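You operate a simulated robot arm through the tools that you are given. There is no shell and no other tool. Be economical: measure what you need, move in short steps, check, and stop when the job is done.

The job below is to be done with a simulated robot arm. You get a single attempt, and the scene is never put back.

JOB
Push the carton between the blue guides and pack the 1 kg weight in its foam block.
Fine: white foam block in the carton, weight marked out in its hole, both flaps down.
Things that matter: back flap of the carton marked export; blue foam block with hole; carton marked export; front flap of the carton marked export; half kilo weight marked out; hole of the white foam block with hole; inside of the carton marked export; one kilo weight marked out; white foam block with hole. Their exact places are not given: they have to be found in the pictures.

Only the result counts: the job must be done as asked and must still hold three seconds after the hand-in. Knocking over, shifting, dropping, spilling or breaking anything else fails it.

ROBOT AND FRAMES
A 7-joint arm with a two-finger gripper on a trunk, on a base that drives. Base frame: it is fixed to the floor where the robot stands at the start and does not move with it; the origin is under the middle of the robot, x ahead of it, y to its left, z up; the surface under the hand at the start is at about z = 860. Units: mm, degrees, N and s.
With the tool pointing down near the work surface it reaches from about 320 to 800 mm from the robot's upright axis, wherever it stands. Its first joint turns from -166.0 to 166.0 degrees. Places, roughly: back flap of the carton marked export [600, -300, 1000]; blue foam block with hole (8x8x6 cm) [400, 300, 900]; front flap of the carton marked export [400, -300, 1000]; hole of the white foam block with hole [400, 100, 900]; inside of the carton marked export [500, -300, 900]; white foam block with hole (9x9x6 cm) [400, 100, 900]. Payload 2.45 kg.
The tool frame sits at the grasp point between the pads (the TCP): z along the fingers, y along the line on which they close. The tips reach 27 mm beyond it. Largest opening 80 mm; the body of the gripper starts 54 mm behind the TCP.
Orientation is that of the tool frame in the base frame, as a unit quaternion [x, y, z, w]. With the fingers straight down and closing along the base's y, the tool's x points along the base's -x, its y along +y and its z along -z.

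CONTROLS
- The arm moves only by the tool play_rows. Its argument "plan" is a list of rows, each a list of 3 entries, a list of its own where there are three numbers: the closure in counts, from 0 (fully open) to 255 (shut), then the shift along the tool's x, y, z in units of 20 mm (1.0 is 20 mm), then the turn, a rotation vector about the tool's x, y, z in units of 4 degrees (1.0 is 4 degrees). In form: [[claw, [tx, ty, tz], [ax, ay, az]], ...]. A call has 1 to 20 rows; each row shifts and turns the commanded pose from where the row before left it, along the tool's axes as they then stand. A call with a number of a shift or a turn outside -1 to 1 is refused whole. Rows are played at 5 a second. More than 50 mm and 8.6 degrees between two rows, or a gripper value outside its range, and nothing of the call is played. A pose out of reach is approached as far as the arm can. The call stops where the force on the tool passes 40 N (or 10 N more than at its start, if that is more) or the arm is blocked; 0.2 s more then pass. The fingers move at their own pace (about 153 mm/s each) and stop on an object; they squeeze with about 26 N. The grip force told is the motor's: it shows also when the fingers shut on nothing. Time passes only in rows, and 0.2 s behind the last, so rows that do not move let the fingers close. It gives the time, the measured TCP pose, the force on the tool (base axes), the opening and the grip force at its end, in the units of the frame above (readings bear some noise), with the torque about the TCP (base axes, N m) and any sound that the robot's microphone picked up.
- Cameras (640 x 400 px; columns grow to the right, rows downward): "scene" is now at [31, 104.9, 1610.7]; the picture's right is [-0.55, -0.84, 0.00], its down [-0.69, 0.45, -0.56] and it looks along [0.47, -0.31, -0.83] (base axes); focal length 296 px, centre (320, 200). "wrist" rides on the gripper at [63, 12, -79] in the tool frame; the picture's right is [-0.19, 0.98, 0.00], its down [-0.72, -0.14, -0.68] and it looks along [-0.67, -0.13, 0.73] (tool axes); focal length 226 px, centre (320, 200).
- snapshot(camera): a new picture of that camera. No time passes.
- lift_body(by): slides the trunk up (or, below 0, down) by that many mm; the arm and the scene camera ride with it, the base frame stays. It gives what a move gives, with no picture.
- base_move(legs): drives the robot by 1 to 6 legs, each [ahead, turn to the left] in mm and degrees, along the robot's own axes; the way and the turn of a leg run together, so that a leg with both is an arc; at most 1500 mm and 180 degrees a leg. The arm and the cameras ride along, it lands a little off, and it stops where it bumps. It gives what a move gives.
- turn_head(pan, tilt): turns the head with the scene camera to pan (to the left, within 120 degrees either way) and tilt (down, from -29 to 69), counted from straight ahead of the robot. It gives what a move gives.
- pixel_to_xyz(camera, pixels): for up to 12 pixels [column, row] of the newest picture of that camera ("zoom" is the newest enlarged one), the place [x, y, z] in the base frame of the surface seen there, good to about 2 mm, but the place of the scene camera against the robot may be out by one fixed shift of up to 12 mm in any direction. No time passes.
- inspect(camera, box): a new picture of the part [left, top, right, bottom] of that camera's present view, enlarged. No time passes.
- job_done(): hands the job in; it is judged then, once.

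Go step by step. Measure first, check grasps and placings, and put right what went wrong. The budget is 80 turns and 68 pictures, counting those below and the enlarged ones. Unless the task says otherwise, let go and move clear before handing in, and close with one line.

The tools are called as name(argument=value, ...) on one line, values as JSON. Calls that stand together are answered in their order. play_rows: Moves the arm, as the interface text tells. Its arguments: {"type":"object","properties":{"plan":{"type":"array"}},"required":["plan"]} The other tools are called the same way: lift_body (by) slides the trunk up or down; base_move (legs) drives the base; turn_head (pan, tilt) turns the head that bears the scene camera; snapshot (camera) takes a picture; pixel_to_xyz (camera, pixels) gives the place of the surface under pixels of a picture; inspect (camera, box) takes an enlarged picture of a part of a camera's view; job_done () hands the job in.

At the start:

```text
time: 0.0
tool_pos: [302.1, -311.6, 1213.7]
ee_rot: [0.0, 1.0, -0.001, 0.0]
force: [-0.3, 0.4, -0.1]
ft_torque: [-0.02, -0.01, 0.01]
opening: 80.0
gripper_force: 0.1
trunk travel left (down, up): [-250.0, 290.0]
robot x, y, heading: [0.9, 1.2, -0.2]
head pan, tilt: [-33.2, 55.8]
```

scene: 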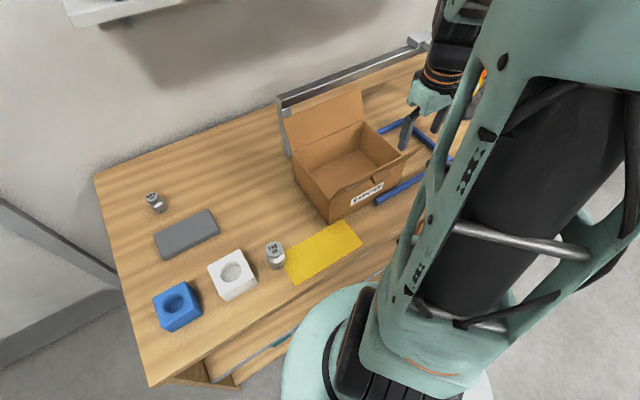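
wrist: 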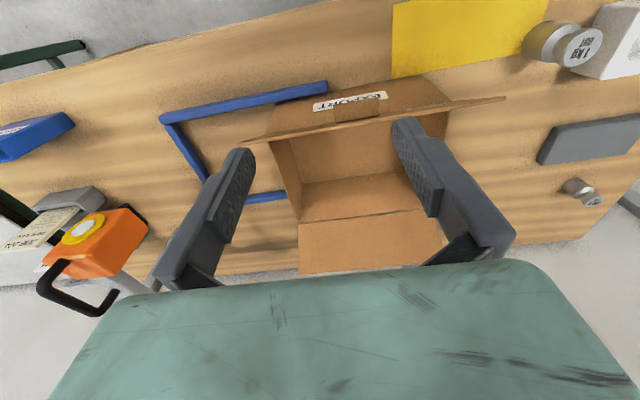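

The scene shows the carton at about (350,155), open, with the blue guide U to its right; the white foam is at (232,273), the 1 kg weight at (276,255), and the yellow mat near it. I'll measure these first.

inspect(camera="scene", box=[270, 80, 470, 220])

pixel_to_xyz(camera="scene", pixels=[[330, 221], [294, 180], [408, 152], [363, 91], [283, 118], [232, 270], [208, 265], [255, 282], [276, 246], [350, 165], [352, 210], [385, 185]])

inspect(camera="scene", box=[130, 180, 370, 340])

```text
2.86 times, centred on (370, 150) of scene
```

zoom: 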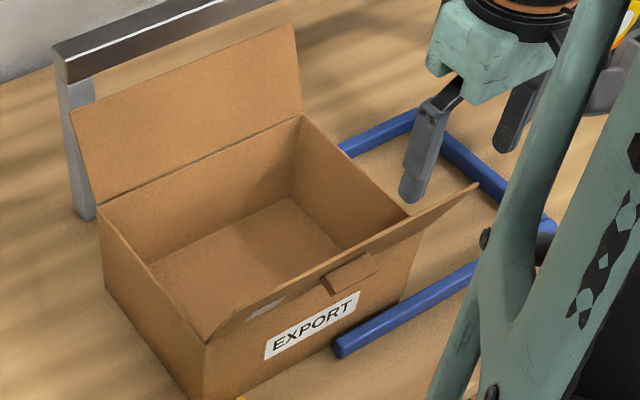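

```text
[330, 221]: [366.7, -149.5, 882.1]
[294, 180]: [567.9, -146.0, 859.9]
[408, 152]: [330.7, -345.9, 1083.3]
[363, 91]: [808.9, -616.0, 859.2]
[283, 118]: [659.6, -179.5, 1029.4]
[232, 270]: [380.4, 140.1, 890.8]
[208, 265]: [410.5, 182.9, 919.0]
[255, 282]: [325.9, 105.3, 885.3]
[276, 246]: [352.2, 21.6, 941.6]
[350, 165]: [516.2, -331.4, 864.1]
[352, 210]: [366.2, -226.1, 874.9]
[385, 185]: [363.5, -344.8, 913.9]
```

```text
2.50 times, centred on (250, 260) of scene
```

zoom: 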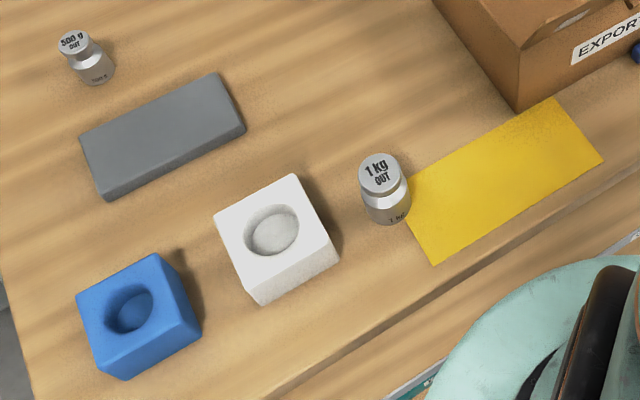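

The carton stands at about x 367–570, y −345..−146, with the guides beyond it toward −y. Now I'll measure corners with the wrist camera, and take zooms for the foam, the weight and the rails.

pixel_to_xyz(camera="zoom", pixels=[[217, 218], [290, 177], [335, 248], [262, 286], [246, 236], [298, 230], [270, 210], [272, 235], [378, 165], [388, 222], [365, 178], [397, 170]])

inspect(camera="wrist", box=[140, 60, 520, 290])

pixel_to_xyz(camera="wrist", pixels=[[163, 119], [325, 86], [205, 180], [180, 135], [250, 100], [245, 141], [503, 98], [300, 224], [302, 272], [285, 195], [440, 80], [340, 175]])

```text
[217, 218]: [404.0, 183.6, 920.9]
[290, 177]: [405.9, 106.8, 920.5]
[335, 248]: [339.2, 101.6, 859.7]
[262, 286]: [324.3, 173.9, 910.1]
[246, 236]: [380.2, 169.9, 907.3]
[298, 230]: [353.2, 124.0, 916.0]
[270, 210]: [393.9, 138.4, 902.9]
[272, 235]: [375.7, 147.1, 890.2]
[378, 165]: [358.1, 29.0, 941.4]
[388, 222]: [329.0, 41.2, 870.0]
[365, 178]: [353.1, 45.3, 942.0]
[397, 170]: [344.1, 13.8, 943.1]
```

```text
1.68 times, centred on (330, 175) of wrist
```

zoom: 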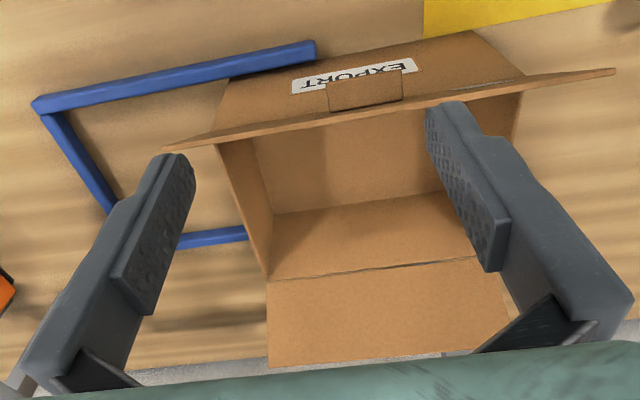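

```text
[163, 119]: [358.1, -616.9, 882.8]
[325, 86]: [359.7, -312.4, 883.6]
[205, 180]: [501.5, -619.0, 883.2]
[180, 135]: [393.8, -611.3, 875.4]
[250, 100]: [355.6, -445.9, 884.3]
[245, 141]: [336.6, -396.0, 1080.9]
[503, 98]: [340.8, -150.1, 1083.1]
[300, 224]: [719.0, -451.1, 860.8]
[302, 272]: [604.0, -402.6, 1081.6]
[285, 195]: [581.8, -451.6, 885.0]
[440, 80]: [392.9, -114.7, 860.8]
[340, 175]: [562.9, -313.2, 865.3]
```

The guide U has a front rail at x≈358, an end stop at y≈−619 and a back rail at x≈582, and the carton already sits at its mouth. I'll measure the carton rim and flaps exactly.

pixel_to_xyz(camera="zoom", pixels=[[219, 145], [268, 276], [518, 98], [272, 214], [270, 366], [170, 149], [610, 71], [340, 107], [330, 85], [400, 72], [234, 84], [475, 33]])

inspect(camera="scene", box=[270, 30, 470, 220])

```text
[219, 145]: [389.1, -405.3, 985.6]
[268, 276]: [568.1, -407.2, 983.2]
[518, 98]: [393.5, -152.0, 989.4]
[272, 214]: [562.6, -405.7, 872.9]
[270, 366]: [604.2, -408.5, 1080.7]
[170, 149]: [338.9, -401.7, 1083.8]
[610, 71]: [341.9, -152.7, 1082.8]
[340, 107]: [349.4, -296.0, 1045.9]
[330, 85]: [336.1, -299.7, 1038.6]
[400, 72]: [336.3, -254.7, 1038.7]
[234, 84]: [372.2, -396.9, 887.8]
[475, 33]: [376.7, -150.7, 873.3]
```

```text
2.11 times, centred on (370, 125) of scene
```

zoom: 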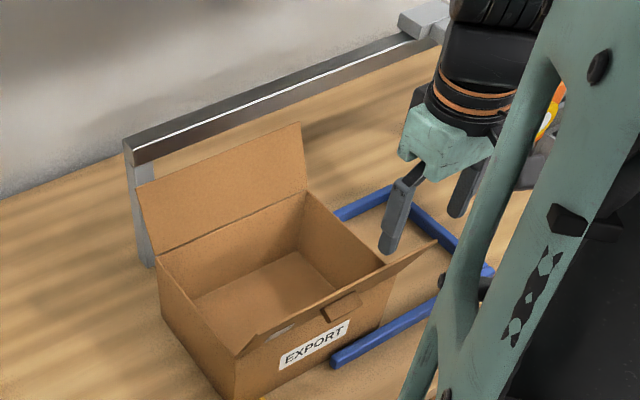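

The carton spans x≈370–572 and y≈−407..−150, with the rim at z≈986 and both flaps raised to about 1082. I'll push from its +y side with the open fingers spread along x, so I start by moving the hand beside it and yawing 90°.

play_rows(plan=[[0, [-0.77, 1, 0], [0, 0, 0]], [0, [-0.77, 1, 0], [0, 0, 0]], [0, [-0.77, 1, 0], [0, 0, 0]], [0, [-0.77, 1, 0], [0, 0, 0]], [0, [-0.77, 1, 0], [0, 0, 0]], [0, [-0.77, 1, 0], [0, 0, 0]], [0, [-0.77, 1, 0], [0, 0, 0]], [0, [-0.77, 1, 0], [0, 0, 0]], [0, [-0.77, 1, 0], [0, 0, 0]], [0, [-0.77, 1, 0], [0, 0, 0]], [0, [-0.77, 1, 0], [0, 0, 0]], [0, [0, 0, 0], [0, 0, 1]], [0, [0, 0, 0], [0, 0, 1]], [0, [0, 0, 0], [0, 0, 1]], [0, [0, 0, 0], [0, 0, 1]], [0, [0, 0, 0], [0, 0, 1]], [0, [0, 0, 0], [0, 0, 1]], [0, [0, 0, 0], [0, 0, 1]], [0, [0, 0, 0], [0, 0, 1]], [0, [0, 0, 0], [0, 0, 1]]])

play_rows(plan=[[0, [0, 0, 0], [0, 0, 1]], [0, [0, 0, 0], [0, 0, 1]], [0, [0, 0, 0], [0, 0, 1]], [0, [0, 0, 0], [0, 0, 1]], [0, [0, 0, 0], [0, 0, 1]], [0, [0, 0, 0], [0, 0, 1]], [0, [0, 0, 0], [0, 0, 1]], [0, [0, 0, 0], [0, 0, 1]], [0, [0, 0, 0], [0, 0, 1]], [0, [0, 0, 0], [0, 0, 1]], [0, [0, 0, 0], [0, 0, 1]], [0, [0, 0, 0], [0, 0, 1]], [0, [0, 0, 0], [0, 0, 1]], [0, [0, 0, 0], [0, 0, 0.5]], [0, [0, 0, 1], [0, 0, 0]], [0, [0, 0, 1], [0, 0, 0]], [0, [0, 0, 1], [0, 0, 0]], [0, [0, 0, 1], [0, 0, 0]]])

snapshot(camera="wrist")

snapshot(camera="scene")

```text
time: 4.2
tool_pos: [470.5, -89.1, 1212.4]
ee_rot: [0.31, 0.951, 0.0, 0.001]
force: [-0.7, -0.3, 0.0]
ft_torque: [-0.02, 0.01, 0.0]
opening: 80.1
gripper_force: 0.1
trunk travel left (down, up): [-250.0, 290.0]
robot x, y, heading: [-1.9, -1.3, 0.1]
head pan, tilt: [-33.2, 55.8]
```

```text
time: 8.0
tool_pos: [473.5, -91.3, 1133.2]
ee_rot: [0.707, 0.707, 0.0, 0.0]
force: [0.3, -0.1, -0.7]
ft_torque: [-0.01, 0.0, -0.03]
opening: 80.0
gripper_force: 0.0
trunk travel left (down, up): [-250.0, 290.0]
robot x, y, heading: [0.2, 0.6, 0.2]
head pan, tilt: [-33.2, 55.8]
```

```text
61 pictures are left
```

wrist: 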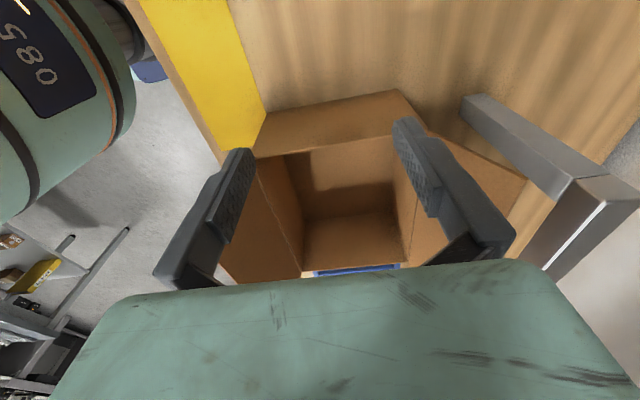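

```text
60 pictures are left
```

scene: 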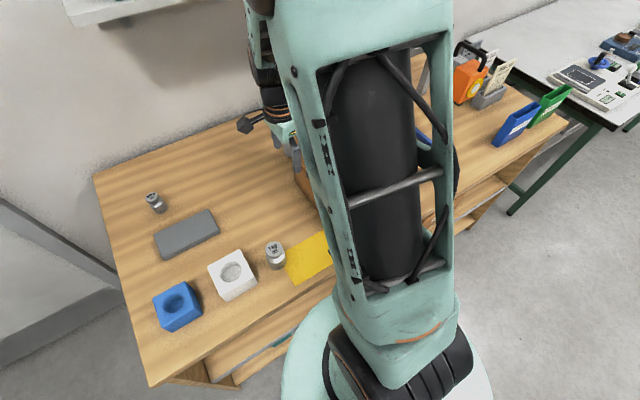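

The wrist view shows the grey post at (590,190) and the carton ahead. I'll check that the bar clears the back flap, and measure the carton's near wall.

pixel_to_xyz(camera="wrist", pixels=[[478, 102], [570, 185], [545, 255], [615, 195], [527, 178], [400, 92], [268, 112], [256, 158], [300, 145], [425, 130], [360, 272], [240, 262]])

```text
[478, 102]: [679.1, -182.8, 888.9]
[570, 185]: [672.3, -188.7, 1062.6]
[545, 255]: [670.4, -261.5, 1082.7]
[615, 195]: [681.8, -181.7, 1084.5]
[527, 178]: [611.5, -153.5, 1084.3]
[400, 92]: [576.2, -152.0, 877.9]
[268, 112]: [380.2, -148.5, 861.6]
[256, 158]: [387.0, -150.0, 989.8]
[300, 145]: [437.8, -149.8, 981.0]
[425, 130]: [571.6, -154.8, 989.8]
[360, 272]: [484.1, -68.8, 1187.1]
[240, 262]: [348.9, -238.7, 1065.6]
```

The bar is at x≥670, so it clears the back flap, which reaches x≈611. I'll lower to z≈948 and push −y about 170 mm first.

play_rows(plan=[[0, [0, 0, 1], [0, 0, 0]], [0, [0, 0, 1], [0, 0, 0]], [0, [0, 0, 1], [0, 0, 0]], [0, [0, 0, 1], [0, 0, 0]], [0, [0, 0, 1], [0, 0, 0]], [0, [0, 0, 1], [0, 0, 0]], [0, [0, 0, 1], [0, 0, 0]], [0, [0, 0, 1], [0, 0, 0]], [0, [0, 0, 1], [0, 0, 0]], [0, [0, 0, 0.25], [0, 0, 0]], [0, [-1, 0, 0], [0, 0, 0]], [0, [-1, 0, 0], [0, 0, 0]], [0, [-0.5, 0, 0], [0, 0, 0]], [0, [-0.5, 0, 0], [0, 0, 0]], [0, [-0.5, 0, 0], [0, 0, 0]], [0, [-0.5, 0, 0], [0, 0, 0]], [0, [-0.5, 0, 0], [0, 0, 0]], [0, [-0.5, 0, 0], [0, 0, 0]]])

snapshot(camera="wrist")

```text
time: 11.8
tool_pos: [470.3, -192.1, 948.3]
ee_rot: [0.707, 0.707, 0.0, -0.001]
force: [0.3, 0.7, -0.6]
ft_torque: [0.02, 0.0, -0.02]
opening: 80.2
gripper_force: 0.1
trunk travel left (down, up): [-250.0, 290.0]
robot x, y, heading: [0.8, 2.0, -0.2]
head pan, tilt: [-33.2, 55.8]
```

```text
59 pictures are left
```

wrist: 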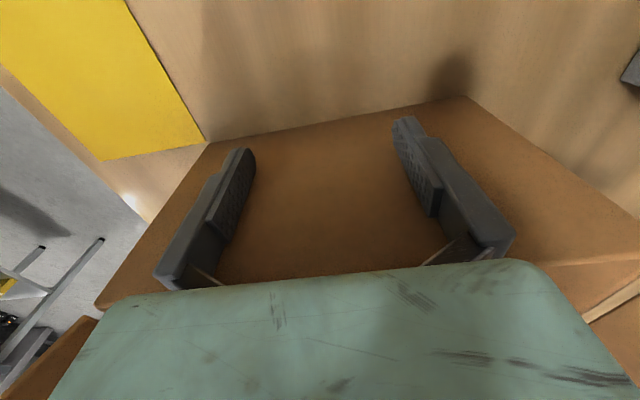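

The carton is sliding with little force (TCP y −192). I'll keep pushing, and slow down near the stop.

play_rows(plan=[[0, [-0.5, 0, 0], [0, 0, 0]], [0, [-0.5, 0, 0], [0, 0, 0]], [0, [-0.5, 0, 0], [0, 0, 0]], [0, [-0.5, 0, 0], [0, 0, 0]], [0, [-0.5, 0, 0], [0, 0, 0]], [0, [-0.5, 0, 0], [0, 0, 0]], [0, [-0.5, 0, 0], [0, 0, 0]], [0, [-0.5, 0, 0], [0, 0, 0]], [0, [-0.5, 0, 0], [0, 0, 0]], [0, [-0.5, 0, 0], [0, 0, 0]], [0, [-0.5, 0, 0], [0, 0, 0]], [0, [-0.5, 0, 0], [0, 0, 0]], [0, [-0.5, 0, 0], [0, 0, 0]]])

play_rows(plan=[[0, [-0.15, 0, 0], [0, 0, 0]], [0, [-0.15, 0, 0], [0, 0, 0]], [0, [-0.15, 0, 0], [0, 0, 0]], [0, [-0.15, 0, 0], [0, 0, 0]], [0, [-0.15, 0, 0], [0, 0, 0]], [0, [-0.15, 0, 0], [0, 0, 0]], [0, [-0.15, 0, 0], [0, 0, 0]]])

snapshot(camera="scene")

```text
time: 14.6
tool_pos: [471.2, -320.9, 947.7]
ee_rot: [0.707, 0.707, 0.0, 0.0]
force: [-0.4, 0.0, -0.5]
ft_torque: [-0.04, 0.0, 0.02]
opening: 80.0
gripper_force: 0.0
trunk travel left (down, up): [-250.0, 290.0]
robot x, y, heading: [-0.8, 1.3, -0.2]
head pan, tilt: [-33.2, 55.8]
```

```text
time: 16.2
tool_pos: [471.2, -341.3, 947.4]
ee_rot: [0.708, 0.707, 0.001, 0.0]
force: [0.5, 0.7, -0.3]
ft_torque: [-0.06, -0.01, 0.03]
opening: 79.8
gripper_force: 0.1
trunk travel left (down, up): [-250.0, 290.0]
robot x, y, heading: [-2.7, -0.2, 0.0]
head pan, tilt: [-33.2, 55.8]
```

```text
58 pictures are left
```

scene: 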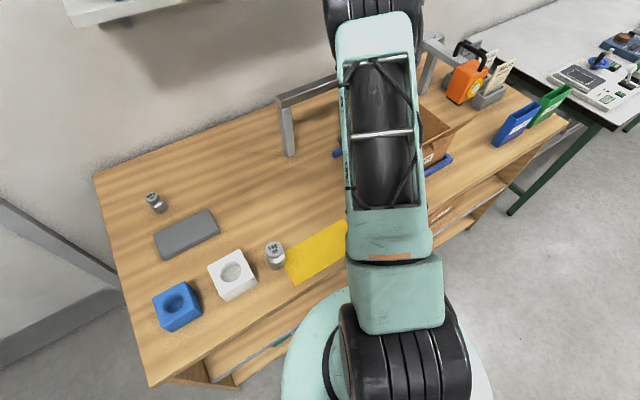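

There is still no contact with the stop (force under 1 N at y −341). I'll carry on in 2 mm steps.

play_rows(plan=[[0, [-0.1, 0, 0], [0, 0, 0]], [0, [-0.1, 0, 0], [0, 0, 0]], [0, [-0.1, 0, 0], [0, 0, 0]], [0, [-0.1, 0, 0], [0, 0, 0]]])

snapshot(camera="wrist")

```text
time: 17.2
tool_pos: [471.5, -345.1, 950.6]
ee_rot: [0.707, 0.707, 0.002, -0.002]
force: [1.0, 32.3, 8.2]
ft_torque: [-0.33, 0.34, -1.53]
opening: 76.3
gripper_force: 0.0
trunk travel left (down, up): [-250.0, 290.0]
robot x, y, heading: [-0.8, 3.0, 0.2]
head pan, tilt: [-33.2, 55.8]
```

```text
57 pictures are left
```

wrist: 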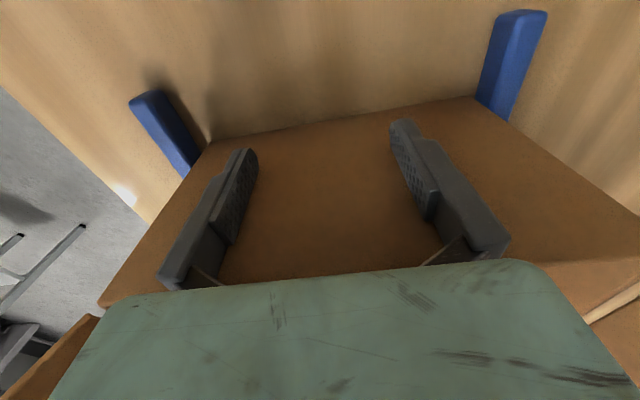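

It is seated: 32 N against the stop, with the rails visible beyond the carton on both sides. I'll back off, rise, and go to y≈+350 to look at the foam and weight with the wrist camera.

play_rows(plan=[[0, [0.2, 0, 0], [0, 0, 0]], [0, [1, 0, 0], [0, 0, 0]], [0, [1, 0, 0], [0, 0, 0]], [0, [1, 0, 0], [0, 0, 0]], [0, [1, 0, 0], [0, 0, 0]], [0, [1, 0, -1], [0, 0, 0]], [0, [1, 0, -1], [0, 0, 0]], [0, [1, 0, -1], [0, 0, 0]], [0, [1, 0, -1], [0, 0, 0]], [0, [1, 0, -1], [0, 0, 0]], [0, [1, 0, -1], [0, 0, 0]], [0, [1, 0, -1], [0, 0, 0]], [0, [1, 0, -1], [0, 0, 0]], [0, [1, 0, -1], [0, 0, 0]], [0, [1, 0, -1], [0, 0, 0]]])

play_rows(plan=[[0, [1, -0.25, 0], [0, 0, 0]], [0, [1, -0.25, 0], [0, 0, 0]], [0, [1, -0.25, 0], [0, 0, 0]], [0, [1, -0.25, 0], [0, 0, 0]], [0, [1, -0.25, 0], [0, 0, 0]], [0, [1, -0.25, 0], [0, 0, 0]], [0, [1, -0.25, 0], [0, 0, 0]], [0, [1, -0.25, 0], [0, 0, 0]], [0, [1, -0.25, 0], [0, 0, 0]], [0, [1, -0.25, 0], [0, 0, 0]], [0, [1, -0.25, 0], [0, 0, 0]], [0, [1, -0.25, 0], [0, 0, 0]], [0, [1, -0.25, 0], [0, 0, 0]], [0, [1, -0.25, 0], [0, 0, 0]], [0, [1, -0.25, 0], [0, 0, 0]], [0, [1, -0.25, 0], [0, 0, 0]], [0, [1, -0.25, 0], [0, 0, 0]], [0, [1, -0.25, 0], [0, 0, 0]], [0, [1, -0.25, 0], [0, 0, 0]], [0, [1, -0.25, 0], [0, 0, 0]]])

snapshot(camera="wrist")

snapshot(camera="scene")

```text
time: 20.4
tool_pos: [468.8, -63.6, 1148.9]
ee_rot: [0.707, 0.707, 0.0, 0.0]
force: [-0.4, -0.2, 0.1]
ft_torque: [0.04, 0.01, 0.0]
opening: 80.2
gripper_force: 0.1
trunk travel left (down, up): [-250.0, 290.0]
robot x, y, heading: [-1.8, 2.6, 0.2]
head pan, tilt: [-33.2, 55.8]
```

```text
time: 24.6
tool_pos: [370.6, 332.9, 1146.5]
ee_rot: [0.707, 0.707, 0.0, 0.0]
force: [0.1, -0.1, 0.3]
ft_torque: [-0.03, -0.01, 0.0]
opening: 80.1
gripper_force: 0.0
trunk travel left (down, up): [-250.0, 290.0]
robot x, y, heading: [-0.8, -1.3, -0.2]
head pan, tilt: [-33.2, 55.8]
```

```text
56 pictures are left
```

wrist: 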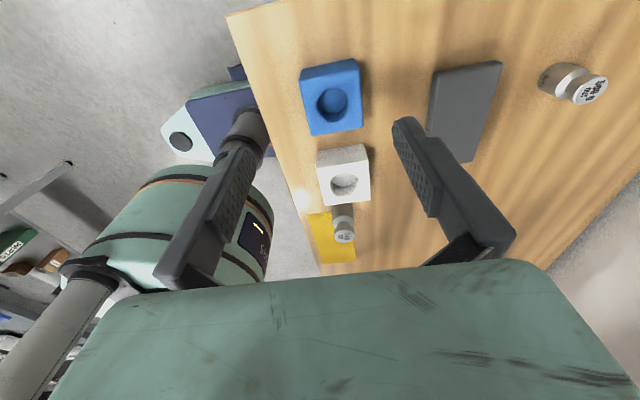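

```text
55 pictures are left
```

scene: 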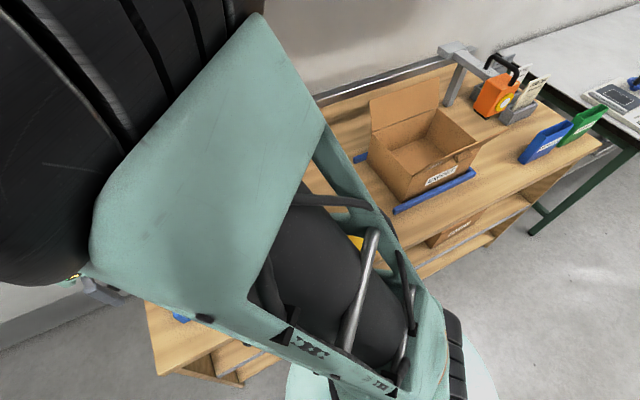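

The carton sits squarely against the stop. I'll enlarge the wrist view of the foam block and weight.

inspect(camera="wrist", box=[285, 130, 405, 250])

```text
3.33 times, centred on (345, 190) of wrist
```

zoom: 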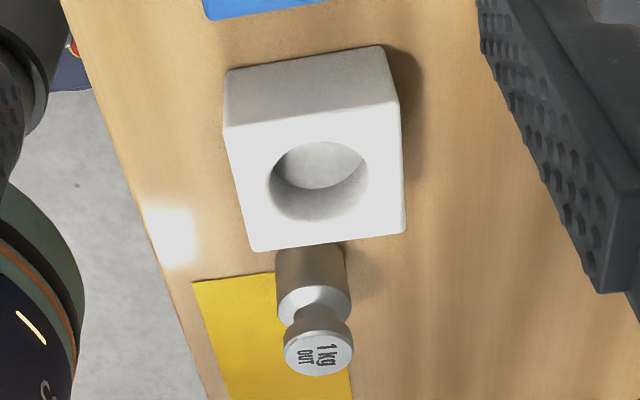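

pixel_to_xyz(camera="zoom", pixels=[[229, 124], [396, 102], [402, 230], [256, 246], [271, 180], [367, 168], [318, 142], [320, 220], [322, 165], [288, 352], [352, 350], [320, 371]])

pixel_to_xyz(camera="zoom", pixels=[[280, 275], [347, 262], [284, 300], [348, 292], [228, 75], [380, 52], [320, 352], [318, 315], [315, 280], [310, 192], [340, 190], [313, 248]])

```text
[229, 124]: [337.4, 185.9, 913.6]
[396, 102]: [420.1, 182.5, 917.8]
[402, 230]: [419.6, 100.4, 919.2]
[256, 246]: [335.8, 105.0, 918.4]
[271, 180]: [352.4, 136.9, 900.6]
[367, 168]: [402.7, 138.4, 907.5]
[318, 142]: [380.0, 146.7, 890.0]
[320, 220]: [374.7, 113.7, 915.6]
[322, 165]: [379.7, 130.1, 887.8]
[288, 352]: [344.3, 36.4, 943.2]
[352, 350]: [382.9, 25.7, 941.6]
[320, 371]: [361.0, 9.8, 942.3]
```

```text
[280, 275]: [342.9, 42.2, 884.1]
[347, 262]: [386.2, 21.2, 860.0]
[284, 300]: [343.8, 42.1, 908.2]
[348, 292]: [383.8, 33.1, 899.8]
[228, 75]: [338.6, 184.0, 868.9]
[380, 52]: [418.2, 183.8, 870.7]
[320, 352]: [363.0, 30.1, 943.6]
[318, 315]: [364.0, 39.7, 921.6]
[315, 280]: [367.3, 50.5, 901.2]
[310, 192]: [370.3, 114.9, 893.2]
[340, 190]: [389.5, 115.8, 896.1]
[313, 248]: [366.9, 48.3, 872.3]
```

Foam centre is ≈(378,143), with a hole of ≈52 mm at (377,141) and walls of ≈19 mm. At 88 mm the block is too wide for the gripper, so I'll grip its +x wall with one finger in the hole. I'll hover at (411.5,142,960) first.

play_rows(plan=[[64, [-1, 0.2, 0], [0, 0, 0]], [64, [-1, 0.2, 0], [0, 0, 0]], [64, [-1, 0.2, 0], [0, 0, 0]], [64, [-1, 0.2, 0], [0, 0, 0]], [64, [-1, 0.2, 0], [0, 0, 0]], [64, [-1, 0.2, 0], [0, 0, 0]], [64, [-1, 0.2, 0], [0, 0, 0]], [64, [-1, 0.2, 0], [0, 0, 0]], [64, [-1, 0.2, 0], [0, 0, 0]], [64, [-0.55, 0.25, 0], [0, 0, 0]], [64, [0, 0, 1], [0, 0, 0]], [64, [0, 0, 1], [0, 0, 0]], [64, [0, 0, 1], [0, 0, 0]], [64, [0, 0, 1], [0, 0, 0]], [64, [0, 0, 1], [0, 0, 0]], [64, [0, 0, 1], [0, 0, 0]], [64, [0, 0, 1], [0, 0, 0]], [64, [0, 0, 1], [0, 0, 0]], [64, [0, 0, 1], [0, 0, 0]], [64, [0, 0, 0.3], [0, 0, 0]]])

snapshot(camera="wrist")

snapshot(camera="scene")

```text
time: 28.8
tool_pos: [413.8, 145.0, 960.8]
ee_rot: [0.707, 0.707, 0.0, 0.0]
force: [-0.1, -0.4, -0.4]
ft_torque: [0.01, 0.01, -0.01]
opening: 59.7
gripper_force: 0.0
trunk travel left (down, up): [-250.0, 290.0]
robot x, y, heading: [-0.3, 0.8, -0.3]
head pan, tilt: [-33.2, 55.8]
```

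```text
53 pictures are left
```

wrist: 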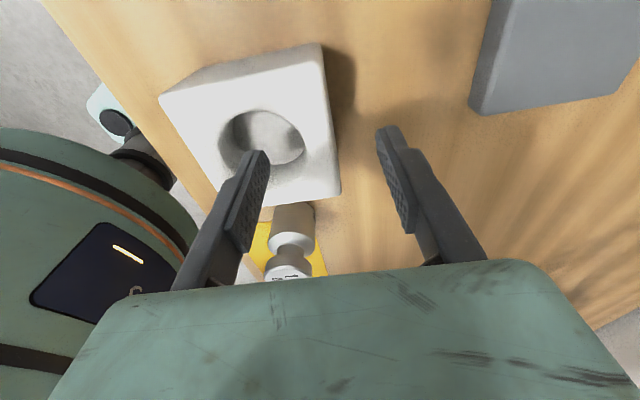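

```text
52 pictures are left
```

scene: 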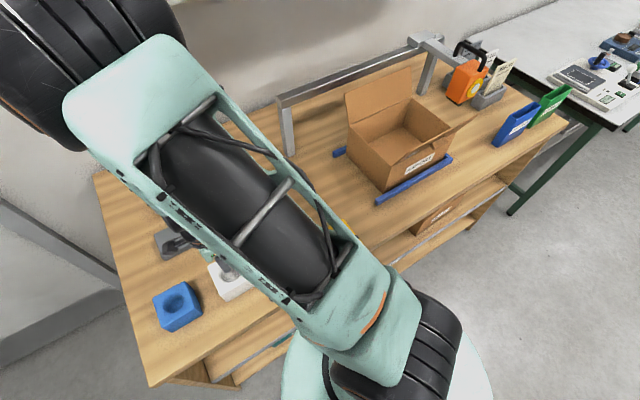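

The inner finger is near the hole edge in the view at (258,155). I'll measure the hole rim and corners from this closer picture before descending.

pixel_to_xyz(camera="wrist", pixels=[[164, 97], [318, 48], [338, 190], [216, 190], [222, 140], [305, 150], [260, 110], [275, 177], [270, 135], [258, 155], [388, 130], [290, 115]])

inspect(camera="wrist", box=[150, 30, 430, 230])

```text
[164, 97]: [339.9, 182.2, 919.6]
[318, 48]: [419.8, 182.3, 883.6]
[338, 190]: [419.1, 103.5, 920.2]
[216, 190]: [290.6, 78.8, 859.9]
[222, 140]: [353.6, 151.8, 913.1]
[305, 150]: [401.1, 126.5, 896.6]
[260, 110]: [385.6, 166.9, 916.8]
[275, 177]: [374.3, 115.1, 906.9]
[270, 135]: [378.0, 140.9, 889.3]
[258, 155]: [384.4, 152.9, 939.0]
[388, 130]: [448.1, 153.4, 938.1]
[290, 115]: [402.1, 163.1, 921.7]
```

```text
2.00 times, centred on (290, 130) of wrist
```

zoom: 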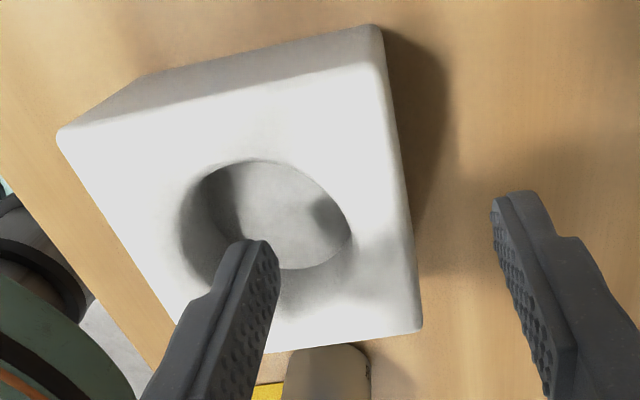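

The inner pad at x≈384 lies well inside the hole (353–403), and the outer finger at 444 clears the edge at 420. I'll descend to z≈922 and close.

play_rows(plan=[[64, [-0.15, -0.1, 0.5], [0, 0, 0]], [64, [0, 0, 0.5], [0, 0, 0]], [64, [0, 0, 0.5], [0, 0, 0]], [64, [0, 0, 0.4], [0, 0, 0]], [255, [0, 0, 0], [0, 0, 0]], [255, [0, 0, 0], [0, 0, 0]], [255, [0, 0, 0], [0, 0, 0]]])

play_rows(plan=[[255, [0, 0, -0.5], [0, 0, 0]], [255, [0, 0, -0.5], [0, 0, 0]], [255, [0, 0, -1], [0, 0, 0]]])

snapshot(camera="wrist")

```text
time: 30.4
tool_pos: [410.8, 140.1, 923.4]
ee_rot: [0.707, 0.707, 0.0, 0.0]
force: [-0.4, -0.7, -0.1]
ft_torque: [-0.01, 0.01, 0.02]
opening: 15.3
gripper_force: 26.0
trunk travel left (down, up): [-250.0, 290.0]
robot x, y, heading: [2.3, -0.8, -0.1]
head pan, tilt: [-33.2, 55.8]
```

```text
time: 31.2
tool_pos: [411.1, 140.0, 965.1]
ee_rot: [0.707, 0.707, 0.0, 0.0]
force: [0.0, 0.2, 1.2]
ft_torque: [0.0, 0.01, 0.02]
opening: 14.5
gripper_force: 26.2
trunk travel left (down, up): [-250.0, 290.0]
robot x, y, heading: [-2.4, 1.0, -0.1]
head pan, tilt: [-33.2, 55.8]
```

```text
50 pictures are left
```

wrist: 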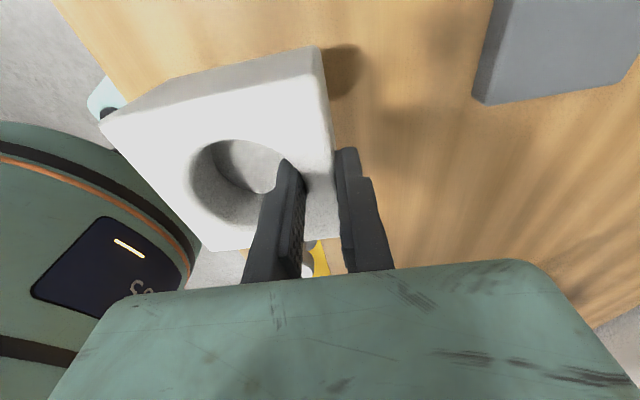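

The foam is lifted cleanly (z 965, force +1.2 N). I'll raise it and carry it over the carton.

play_rows(plan=[[255, [0, 0, -1], [0, 0, 0]], [255, [0, 0, -1], [0, 0, 0]], [255, [0, 0, -1], [0, 0, 0]], [255, [0, 0, -1], [0, 0, 0]], [255, [0, 0, -1], [0, 0, 0]], [255, [0, 0, -1], [0, 0, 0]], [255, [0, 0, -1], [0, 0, 0]], [255, [0, 0, -1], [0, 0, 0]], [255, [0, 0, -1], [0, 0, 0]], [255, [0, 0, -1], [0, 0, 0]], [255, [-1, 0.15, 0], [0, 0, 0]], [255, [-1, 0.15, 0], [0, 0, 0]], [255, [-1, 0.15, 0], [0, 0, 0]], [255, [-1, 0.15, 0], [0, 0, 0]], [255, [-1, 0.15, 0], [0, 0, 0]], [255, [-1, 0.15, 0], [0, 0, 0]], [255, [-1, 0.15, 0], [0, 0, 0]], [255, [-1, 0.15, 0], [0, 0, 0]], [255, [-1, 0.15, 0], [0, 0, 0]], [255, [-1, 0.15, 0], [0, 0, 0]]])

play_rows(plan=[[255, [-1, 0.15, 0], [0, 0, 0]], [255, [-1, 0.15, 0], [0, 0, 0]], [255, [-1, 0.15, 0], [0, 0, 0]], [255, [-1, 0.15, 0], [0, 0, 0]], [255, [-1, 0.15, 0], [0, 0, 0]], [255, [-1, 0.15, 0], [0, 0, 0]], [255, [-1, 0.15, 0], [0, 0, 0]], [255, [-1, 0.15, 0], [0, 0, 0]], [255, [-1, 0.15, 0], [0, 0, 0]], [255, [-1, 0.15, 0], [0, 0, 0]], [255, [-1, 0.15, 0], [0, 0, 0]], [255, [-1, 0.15, 0], [0, 0, 0]], [255, [-1, 0.15, 0], [0, 0, 0]], [255, [-1, 0.15, 0], [0, 0, 0]], [255, [-1, 0.15, 0], [0, 0, 0]], [255, [-1, 0.15, 0], [0, 0, 0]], [255, [-1, 0.15, 0], [0, 0, 0]], [255, [-1, 0.15, 0], [0, 0, 0]], [255, [-1, 0.1, 0], [0, 0, 0]]])

snapshot(camera="wrist")

snapshot(camera="scene")

```text
time: 35.4
tool_pos: [441.0, -61.4, 1163.8]
ee_rot: [0.707, 0.707, 0.0, 0.0]
force: [0.2, 1.1, 0.2]
ft_torque: [-0.01, -0.02, -0.01]
opening: 15.0
gripper_force: 26.2
trunk travel left (down, up): [-250.0, 290.0]
robot x, y, heading: [0.4, -1.4, -0.1]
head pan, tilt: [-33.2, 55.8]
```

```text
time: 39.4
tool_pos: [496.1, -439.8, 1163.9]
ee_rot: [0.707, 0.707, 0.0, -0.001]
force: [-1.0, 0.0, -0.7]
ft_torque: [0.0, 0.01, 0.0]
opening: 15.1
gripper_force: 26.2
trunk travel left (down, up): [-250.0, 290.0]
robot x, y, heading: [-0.4, -0.2, 0.1]
head pan, tilt: [-33.2, 55.8]
```

```text
49 pictures are left
```

wrist: 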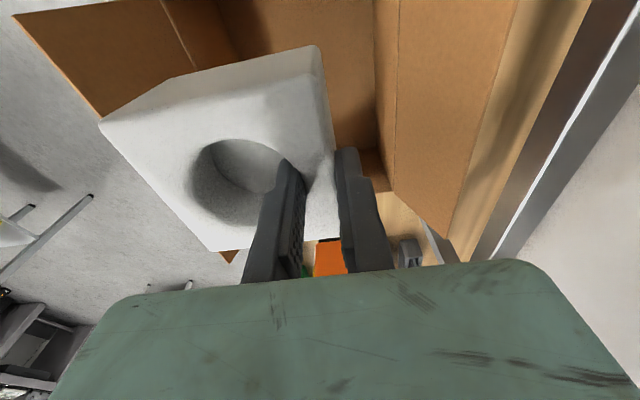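

```text
48 pictures are left
```

scene: 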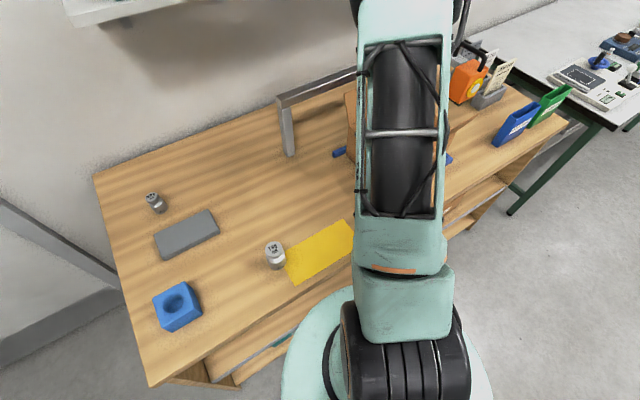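

The foam is over the carton and between the flaps. I'll check the carton edges visible here before lowering.

pixel_to_xyz(camera="wrist", pixels=[[375, 30], [376, 95], [398, 20], [394, 185], [440, 235], [160, 5], [190, 68], [230, 30], [375, 165], [500, 60], [350, 40], [20, 18]])

```text
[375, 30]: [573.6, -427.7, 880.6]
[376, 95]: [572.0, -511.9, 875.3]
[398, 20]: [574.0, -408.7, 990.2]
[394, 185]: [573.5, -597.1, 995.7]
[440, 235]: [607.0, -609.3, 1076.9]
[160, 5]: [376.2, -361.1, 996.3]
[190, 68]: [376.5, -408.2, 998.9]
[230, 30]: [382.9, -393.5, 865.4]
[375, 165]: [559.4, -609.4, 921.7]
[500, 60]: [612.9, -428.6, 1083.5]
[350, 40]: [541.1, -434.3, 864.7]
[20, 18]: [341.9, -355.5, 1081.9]
```

The carton interior is x 377–572, y −608..−355, with the floor at ~865. I'll shift to TCP (500,−468) and lower to ~z 930.

play_rows(plan=[[255, [-0.75, 0.1, 0], [0, 0, 0]], [255, [-0.75, 0.1, 0], [0, 0, 0]], [255, [0, 0, 1], [0, 0, 0]], [255, [0, 0, 1], [0, 0, 0]], [255, [0, 0, 1], [0, 0, 0]], [255, [0, 0, 1], [0, 0, 0]], [255, [0, 0, 1], [0, 0, 0]], [255, [0, 0, 1], [0, 0, 0]], [255, [0, 0, 1], [0, 0, 0]], [255, [0, 0, 1], [0, 0, 0]], [255, [0, 0, 1], [0, 0, 0]], [255, [0, 0, 1], [0, 0, 0]], [255, [0, 0, 1], [0, 0, 0]], [255, [0, 0, 0.25], [0, 0, 0]], [255, [0, 0, 0.25], [0, 0, 0]]])

snapshot(camera="wrist")

```text
time: 42.6
tool_pos: [498.0, -470.0, 932.9]
ee_rot: [0.707, 0.707, 0.001, -0.001]
force: [0.5, -0.5, -0.2]
ft_torque: [-0.01, -0.02, 0.0]
opening: 15.2
gripper_force: 26.5
trunk travel left (down, up): [-250.0, 290.0]
robot x, y, heading: [-1.2, 0.7, 0.2]
head pan, tilt: [-33.2, 55.8]
```

```text
47 pictures are left
```

wrist: 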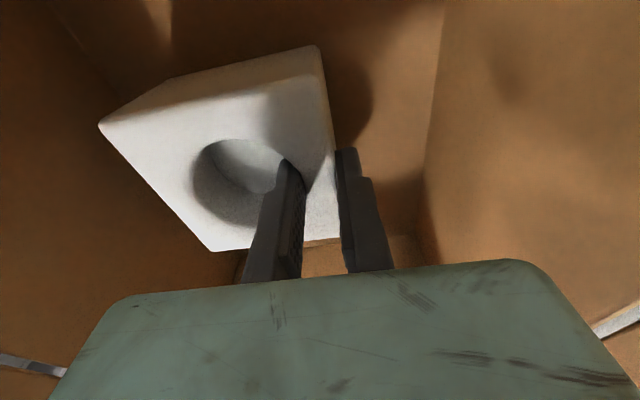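

The block is hovering a few mm off the floor. I'll lower in 1.5 mm steps and watch the force.

play_rows(plan=[[255, [0, 0, 0.08], [0, 0, 0]], [255, [0, 0, 0.08], [0, 0, 0]], [255, [0, 0, 0], [0, 0, 0]]])

```text
time: 43.4
tool_pos: [499.7, -469.2, 930.6]
ee_rot: [0.707, 0.707, 0.001, 0.0]
force: [0.3, 0.0, 0.6]
ft_torque: [0.02, 0.0, -0.01]
opening: 15.1
gripper_force: 25.8
trunk travel left (down, up): [-250.0, 290.0]
robot x, y, heading: [0.6, -0.4, 0.1]
head pan, tilt: [-33.2, 55.8]
```

play_rows(plan=[[255, [0, 0, 0.08], [0, 0, 0]], [255, [0, 0, 0.08], [0, 0, 0]], [255, [0, 0, 0], [0, 0, 0]]])

```text
time: 44.2
tool_pos: [500.5, -471.6, 927.9]
ee_rot: [0.707, 0.707, 0.0, -0.001]
force: [0.8, 0.6, 0.5]
ft_torque: [0.0, -0.05, -0.02]
opening: 15.3
gripper_force: 26.1
trunk travel left (down, up): [-250.0, 290.0]
robot x, y, heading: [-0.3, 1.0, -0.0]
head pan, tilt: [-33.2, 55.8]
```

At z 927.9 it should be at the floor within a millimetre or so. One more small step, then I'll open moderately and rise.

play_rows(plan=[[255, [0, 0, 0.08], [0, 0, 0]], [255, [0, 0, 0], [0, 0, 0]], [110, [0, 0, 0], [0, 0, 0]], [110, [0, 0, 0], [0, 0, 0]], [110, [0, 0, -0.5], [0, 0, 0]], [110, [0, 0, -1], [0, 0, 0]], [110, [0, 0, -1], [0, 0, 0]], [64, [0, 0, -1], [0, 0, 0]], [64, [0, 0, -1], [0, 0, 0]], [64, [0, 0, -1], [0, 0, 0]], [64, [1, 0, -1], [0, 0, 0]], [64, [1, 0, -1], [0, 0, 0]], [64, [1, 0, -1], [0, 0, 0]], [64, [1, 0, -1], [0, 0, 0]], [64, [1, 0, -1], [0, 0, 0]], [64, [1, 0, -1], [0, 0, 0]], [64, [1, 0, 0], [0, 0, 0]], [64, [1, 0, 0], [0, 0, 0]], [64, [1, 0, 0], [0, 0, 0]], [64, [1, 0, 0], [0, 0, 0]]])

snapshot(camera="wrist")

```text
time: 48.4
tool_pos: [499.3, -270.1, 1155.5]
ee_rot: [0.708, 0.707, 0.001, 0.001]
force: [-0.2, 0.5, -0.2]
ft_torque: [0.0, -0.01, 0.03]
opening: 59.5
gripper_force: 0.0
trunk travel left (down, up): [-250.0, 290.0]
robot x, y, heading: [-1.0, 1.2, 0.0]
head pan, tilt: [-33.2, 55.8]
```

```text
46 pictures are left
```

wrist: 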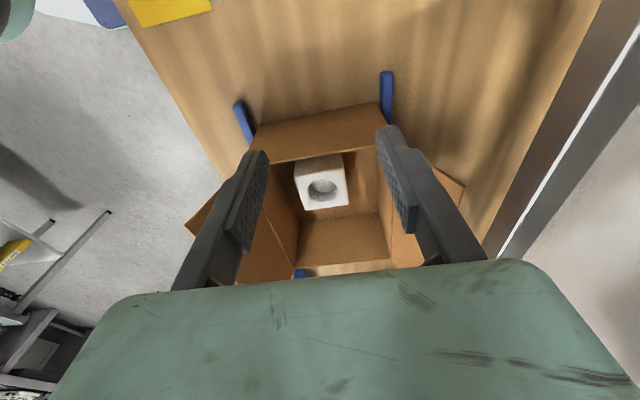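

The foam sits upright inside the carton at (320,180). I'll zoom in and measure its hole.

inspect(camera="wrist", box=[270, 140, 370, 220])

```text
5.00 times, centred on (320, 180) of wrist
```

zoom: 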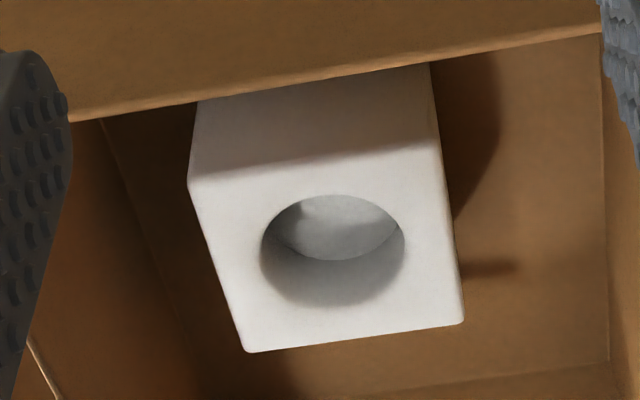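

pixel_to_xyz(camera="zoom", pixels=[[194, 182], [437, 150], [459, 318], [250, 346], [263, 255], [403, 242], [335, 300], [338, 200], [256, 255], [410, 240], [333, 312], [335, 188]])

```text
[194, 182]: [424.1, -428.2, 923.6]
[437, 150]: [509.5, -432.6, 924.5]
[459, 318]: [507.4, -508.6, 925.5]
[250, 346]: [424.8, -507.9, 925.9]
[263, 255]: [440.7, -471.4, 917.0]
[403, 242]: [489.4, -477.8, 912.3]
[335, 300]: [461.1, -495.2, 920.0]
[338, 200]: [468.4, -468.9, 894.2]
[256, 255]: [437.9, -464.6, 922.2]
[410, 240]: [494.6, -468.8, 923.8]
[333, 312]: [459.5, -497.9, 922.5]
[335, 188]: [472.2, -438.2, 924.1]
```

The hole centre in the carton is ≈(466,−469), with the foam top at z≈924. Now I'll go and hover over the 1 kg weight at (363.5,29).

play_rows(plan=[[0, [1, -0.453, 0], [0, 0, 0]], [0, [1, -0.453, 0], [0, 0, 0]], [0, [1, -0.453, 0], [0, 0, 0]], [0, [1, -0.453, 0], [0, 0, 0]], [0, [1, -0.453, 0], [0, 0, 0]], [0, [1, -0.453, 0], [0, 0, 0]], [0, [1, -0.453, 0], [0, 0, 0]], [0, [1, -0.453, 0], [0, 0, 0]], [0, [1, -0.453, 0], [0, 0, 0]], [0, [1, -0.453, 0], [0, 0, 0]], [0, [1, -0.453, 0], [0, 0, 0]], [0, [1, -0.453, 0], [0, 0, 0]], [0, [1, -0.453, 0], [0, 0, 0]], [0, [1, -0.453, 0], [0, 0, 0]], [0, [0.95, -0.453, 0], [0, 0, 0]], [0, [0, 0, 1], [0, 0, 0]], [0, [0, 0, 1], [0, 0, 0]], [0, [0, 0, 1], [0, 0, 0]], [0, [0, 0, 1], [0, 0, 0]], [0, [0, 0, 1], [0, 0, 0]]])

snapshot(camera="wrist")

```text
time: 52.6
tool_pos: [363.9, 28.9, 1056.3]
ee_rot: [0.707, 0.707, 0.001, 0.001]
force: [0.0, -0.1, -0.5]
ft_torque: [0.01, 0.0, 0.0]
opening: 80.1
gripper_force: 0.1
trunk travel left (down, up): [-250.0, 290.0]
robot x, y, heading: [3.0, 2.9, -0.1]
head pan, tilt: [-33.2, 55.8]
```

```text
44 pictures are left
```

wrist: 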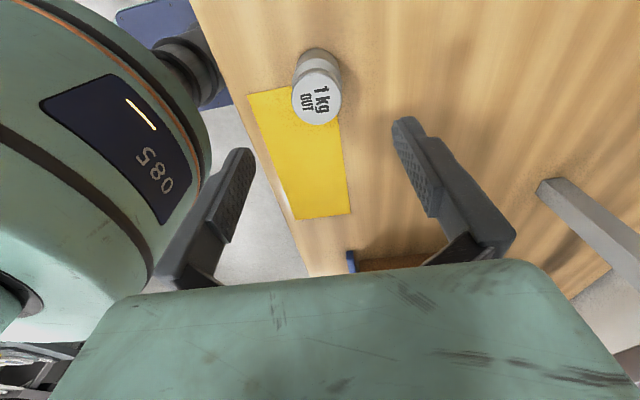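

pixel_to_xyz(camera="wrist", pixels=[[293, 102], [340, 95], [318, 122], [316, 76], [317, 99], [315, 49], [297, 58], [337, 60]])

```text
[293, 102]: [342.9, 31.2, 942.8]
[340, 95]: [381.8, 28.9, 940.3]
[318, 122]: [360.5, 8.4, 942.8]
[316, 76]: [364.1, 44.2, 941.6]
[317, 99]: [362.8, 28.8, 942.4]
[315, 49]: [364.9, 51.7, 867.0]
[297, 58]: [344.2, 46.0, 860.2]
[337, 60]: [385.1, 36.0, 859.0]
```

The weight centre reads ≈(362.5,28), right under the TCP. I'll descend to z≈922 and close.

play_rows(plan=[[0, [0, -0.05, 1], [0, 0, 0]], [0, [0, 0, 1], [0, 0, 0]], [0, [0, 0, 1], [0, 0, 0]], [0, [0, 0, 1], [0, 0, 0]], [0, [0, 0, 1], [0, 0, 0]], [0, [0, 0, 1], [0, 0, 0]], [0, [0, 0, 0.7], [0, 0, 0]], [255, [0, 0, 0], [0, 0, 0]], [255, [0, 0, 0], [0, 0, 0]], [255, [0, 0, 0], [0, 0, 0]], [255, [0, 0, -0.25], [0, 0, 0]], [255, [0, 0, -0.25], [0, 0, 0]], [255, [0, 0, -0.5], [0, 0, 0]]])

snapshot(camera="wrist")

```text
time: 55.4
tool_pos: [364.1, 28.2, 941.6]
ee_rot: [0.707, 0.707, 0.0, 0.001]
force: [1.0, 0.2, -10.1]
ft_torque: [0.01, -0.01, 0.03]
opening: 47.8
gripper_force: 26.2
trunk travel left (down, up): [-250.0, 290.0]
robot x, y, heading: [-0.6, -2.6, 0.0]
head pan, tilt: [-33.2, 55.8]
```

```text
43 pictures are left
```

wrist: 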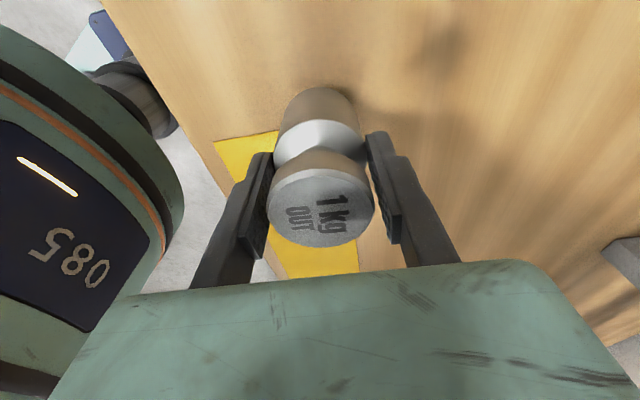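

The weight is held (load −10 N, opening 47.8 mm), so clearance in the ~52 mm hole is tight. I'll carry it up to y≈−270 and re-measure the hole rim from there.

play_rows(plan=[[255, [0, 0, -1], [0, 0, 0]], [255, [0, 0, -1], [0, 0, 0]], [255, [0, 0, -1], [0, 0, 0]], [255, [0, 0, -1], [0, 0, 0]], [255, [0, 0, -1], [0, 0, 0]], [255, [0, 0, -1], [0, 0, 0]], [255, [0, 0, -1], [0, 0, 0]], [255, [0, 0, -1], [0, 0, 0]], [255, [0, 0, -1], [0, 0, 0]], [255, [0, 0, -1], [0, 0, 0]], [255, [-1, 0.34, 0], [0, 0, 0]], [255, [-1, 0.34, 0], [0, 0, 0]], [255, [-1, 0.34, 0], [0, 0, 0]], [255, [-1, 0.34, 0], [0, 0, 0]], [255, [-1, 0.34, 0], [0, 0, 0]], [255, [-1, 0.34, 0], [0, 0, 0]], [255, [-1, 0.34, 0], [0, 0, 0]], [255, [-1, 0.34, 0], [0, 0, 0]], [255, [-1, 0.34, 0], [0, 0, 0]], [255, [-1, 0.34, 0], [0, 0, 0]]])

play_rows(plan=[[255, [-1, 0.34, 0], [0, 0, 0]], [255, [-1, 0.34, 0], [0, 0, 0]], [255, [-1, 0.34, 0], [0, 0, 0]], [255, [-1, 0.34, 0], [0, 0, 0]], [255, [-1, 0.34, 0], [0, 0, 0]], [255, [-1, 0, 0], [0, 0, 0]], [255, [0, 0, 0], [0, 0, 0]]])

inspect(camera="wrist", box=[220, 60, 440, 220])

```text
time: 59.6
tool_pos: [429.0, -171.4, 1143.2]
ee_rot: [0.707, 0.707, 0.001, 0.0]
force: [0.0, 0.3, -10.2]
ft_torque: [0.02, -0.02, -0.01]
opening: 47.3
gripper_force: 26.2
trunk travel left (down, up): [-250.0, 290.0]
robot x, y, heading: [1.8, 0.9, -0.1]
head pan, tilt: [-33.2, 55.8]
```

```text
time: 61.2
tool_pos: [466.8, -292.8, 1142.0]
ee_rot: [0.707, 0.708, 0.0, 0.0]
force: [0.9, -0.2, -9.2]
ft_torque: [0.0, -0.02, -0.02]
opening: 47.4
gripper_force: 25.7
trunk travel left (down, up): [-250.0, 290.0]
robot x, y, heading: [-0.5, 0.5, -0.2]
head pan, tilt: [-33.2, 55.8]
```

```text
2.50 times, centred on (330, 140) of wrist
```

zoom: 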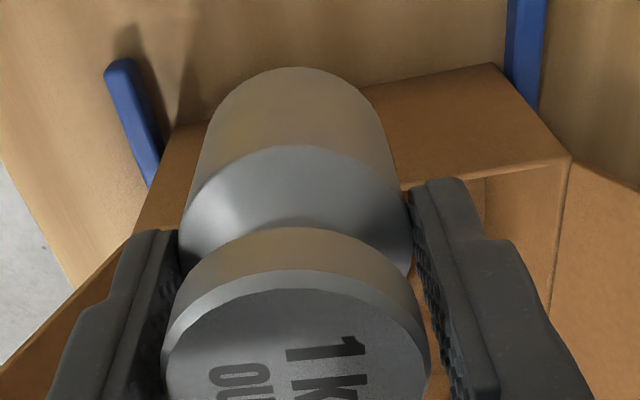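

The weight hides the hole from here. At TCP y≈−495 the hole should appear above the weight in the picture, so I'll go there at this height.

play_rows(plan=[[255, [-1, 0, 0], [0, 0, 0]], [255, [-1, 0, 0], [0, 0, 0]], [255, [-1, 0, 0], [0, 0, 0]], [255, [-1, 0, 0], [0, 0, 0]], [255, [-1, 0, 0], [0, 0, 0]], [255, [-1, 0, 0], [0, 0, 0]], [255, [-1, 0, 0], [0, 0, 0]], [255, [-1, 0, 0], [0, 0, 0]], [255, [-1, 0, 0], [0, 0, 0]], [255, [-1, 0, 0], [0, 0, 0]], [255, [0, 0, 0], [0, 0, 0]]])

inspect(camera="wrist", box=[210, 0, 430, 140])

```text
time: 63.6
tool_pos: [465.5, -492.0, 1141.0]
ee_rot: [0.707, 0.707, 0.001, -0.001]
force: [-0.4, 0.1, -10.5]
ft_torque: [0.0, -0.03, -0.02]
opening: 47.6
gripper_force: 26.2
trunk travel left (down, up): [-250.0, 290.0]
robot x, y, heading: [1.8, -0.2, 0.0]
head pan, tilt: [-33.2, 55.8]
```

```text
2.86 times, centred on (320, 70) of wrist
```

zoom: 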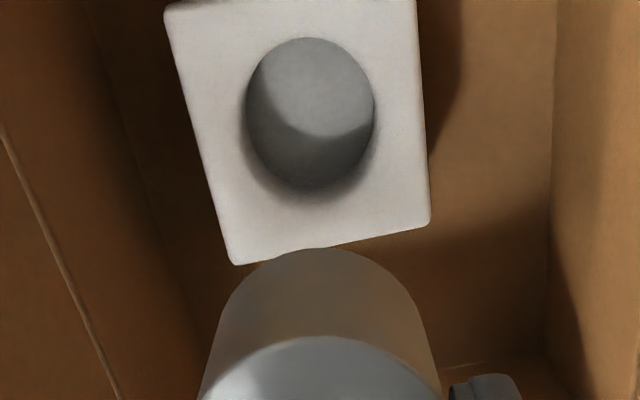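

pixel_to_xyz(camera="zoom", pixels=[[240, 112], [380, 106], [307, 31], [318, 200], [168, 10], [412, 5], [426, 218], [238, 258], [250, 112], [371, 106], [308, 42], [316, 182]])

```text
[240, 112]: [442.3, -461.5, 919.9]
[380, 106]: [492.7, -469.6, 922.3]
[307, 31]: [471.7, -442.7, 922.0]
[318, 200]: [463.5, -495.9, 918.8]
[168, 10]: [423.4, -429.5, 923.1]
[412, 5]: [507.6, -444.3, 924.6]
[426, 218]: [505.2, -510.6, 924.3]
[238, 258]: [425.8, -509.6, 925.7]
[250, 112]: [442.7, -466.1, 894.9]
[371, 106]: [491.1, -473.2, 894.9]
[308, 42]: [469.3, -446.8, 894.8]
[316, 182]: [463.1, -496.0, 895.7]
```

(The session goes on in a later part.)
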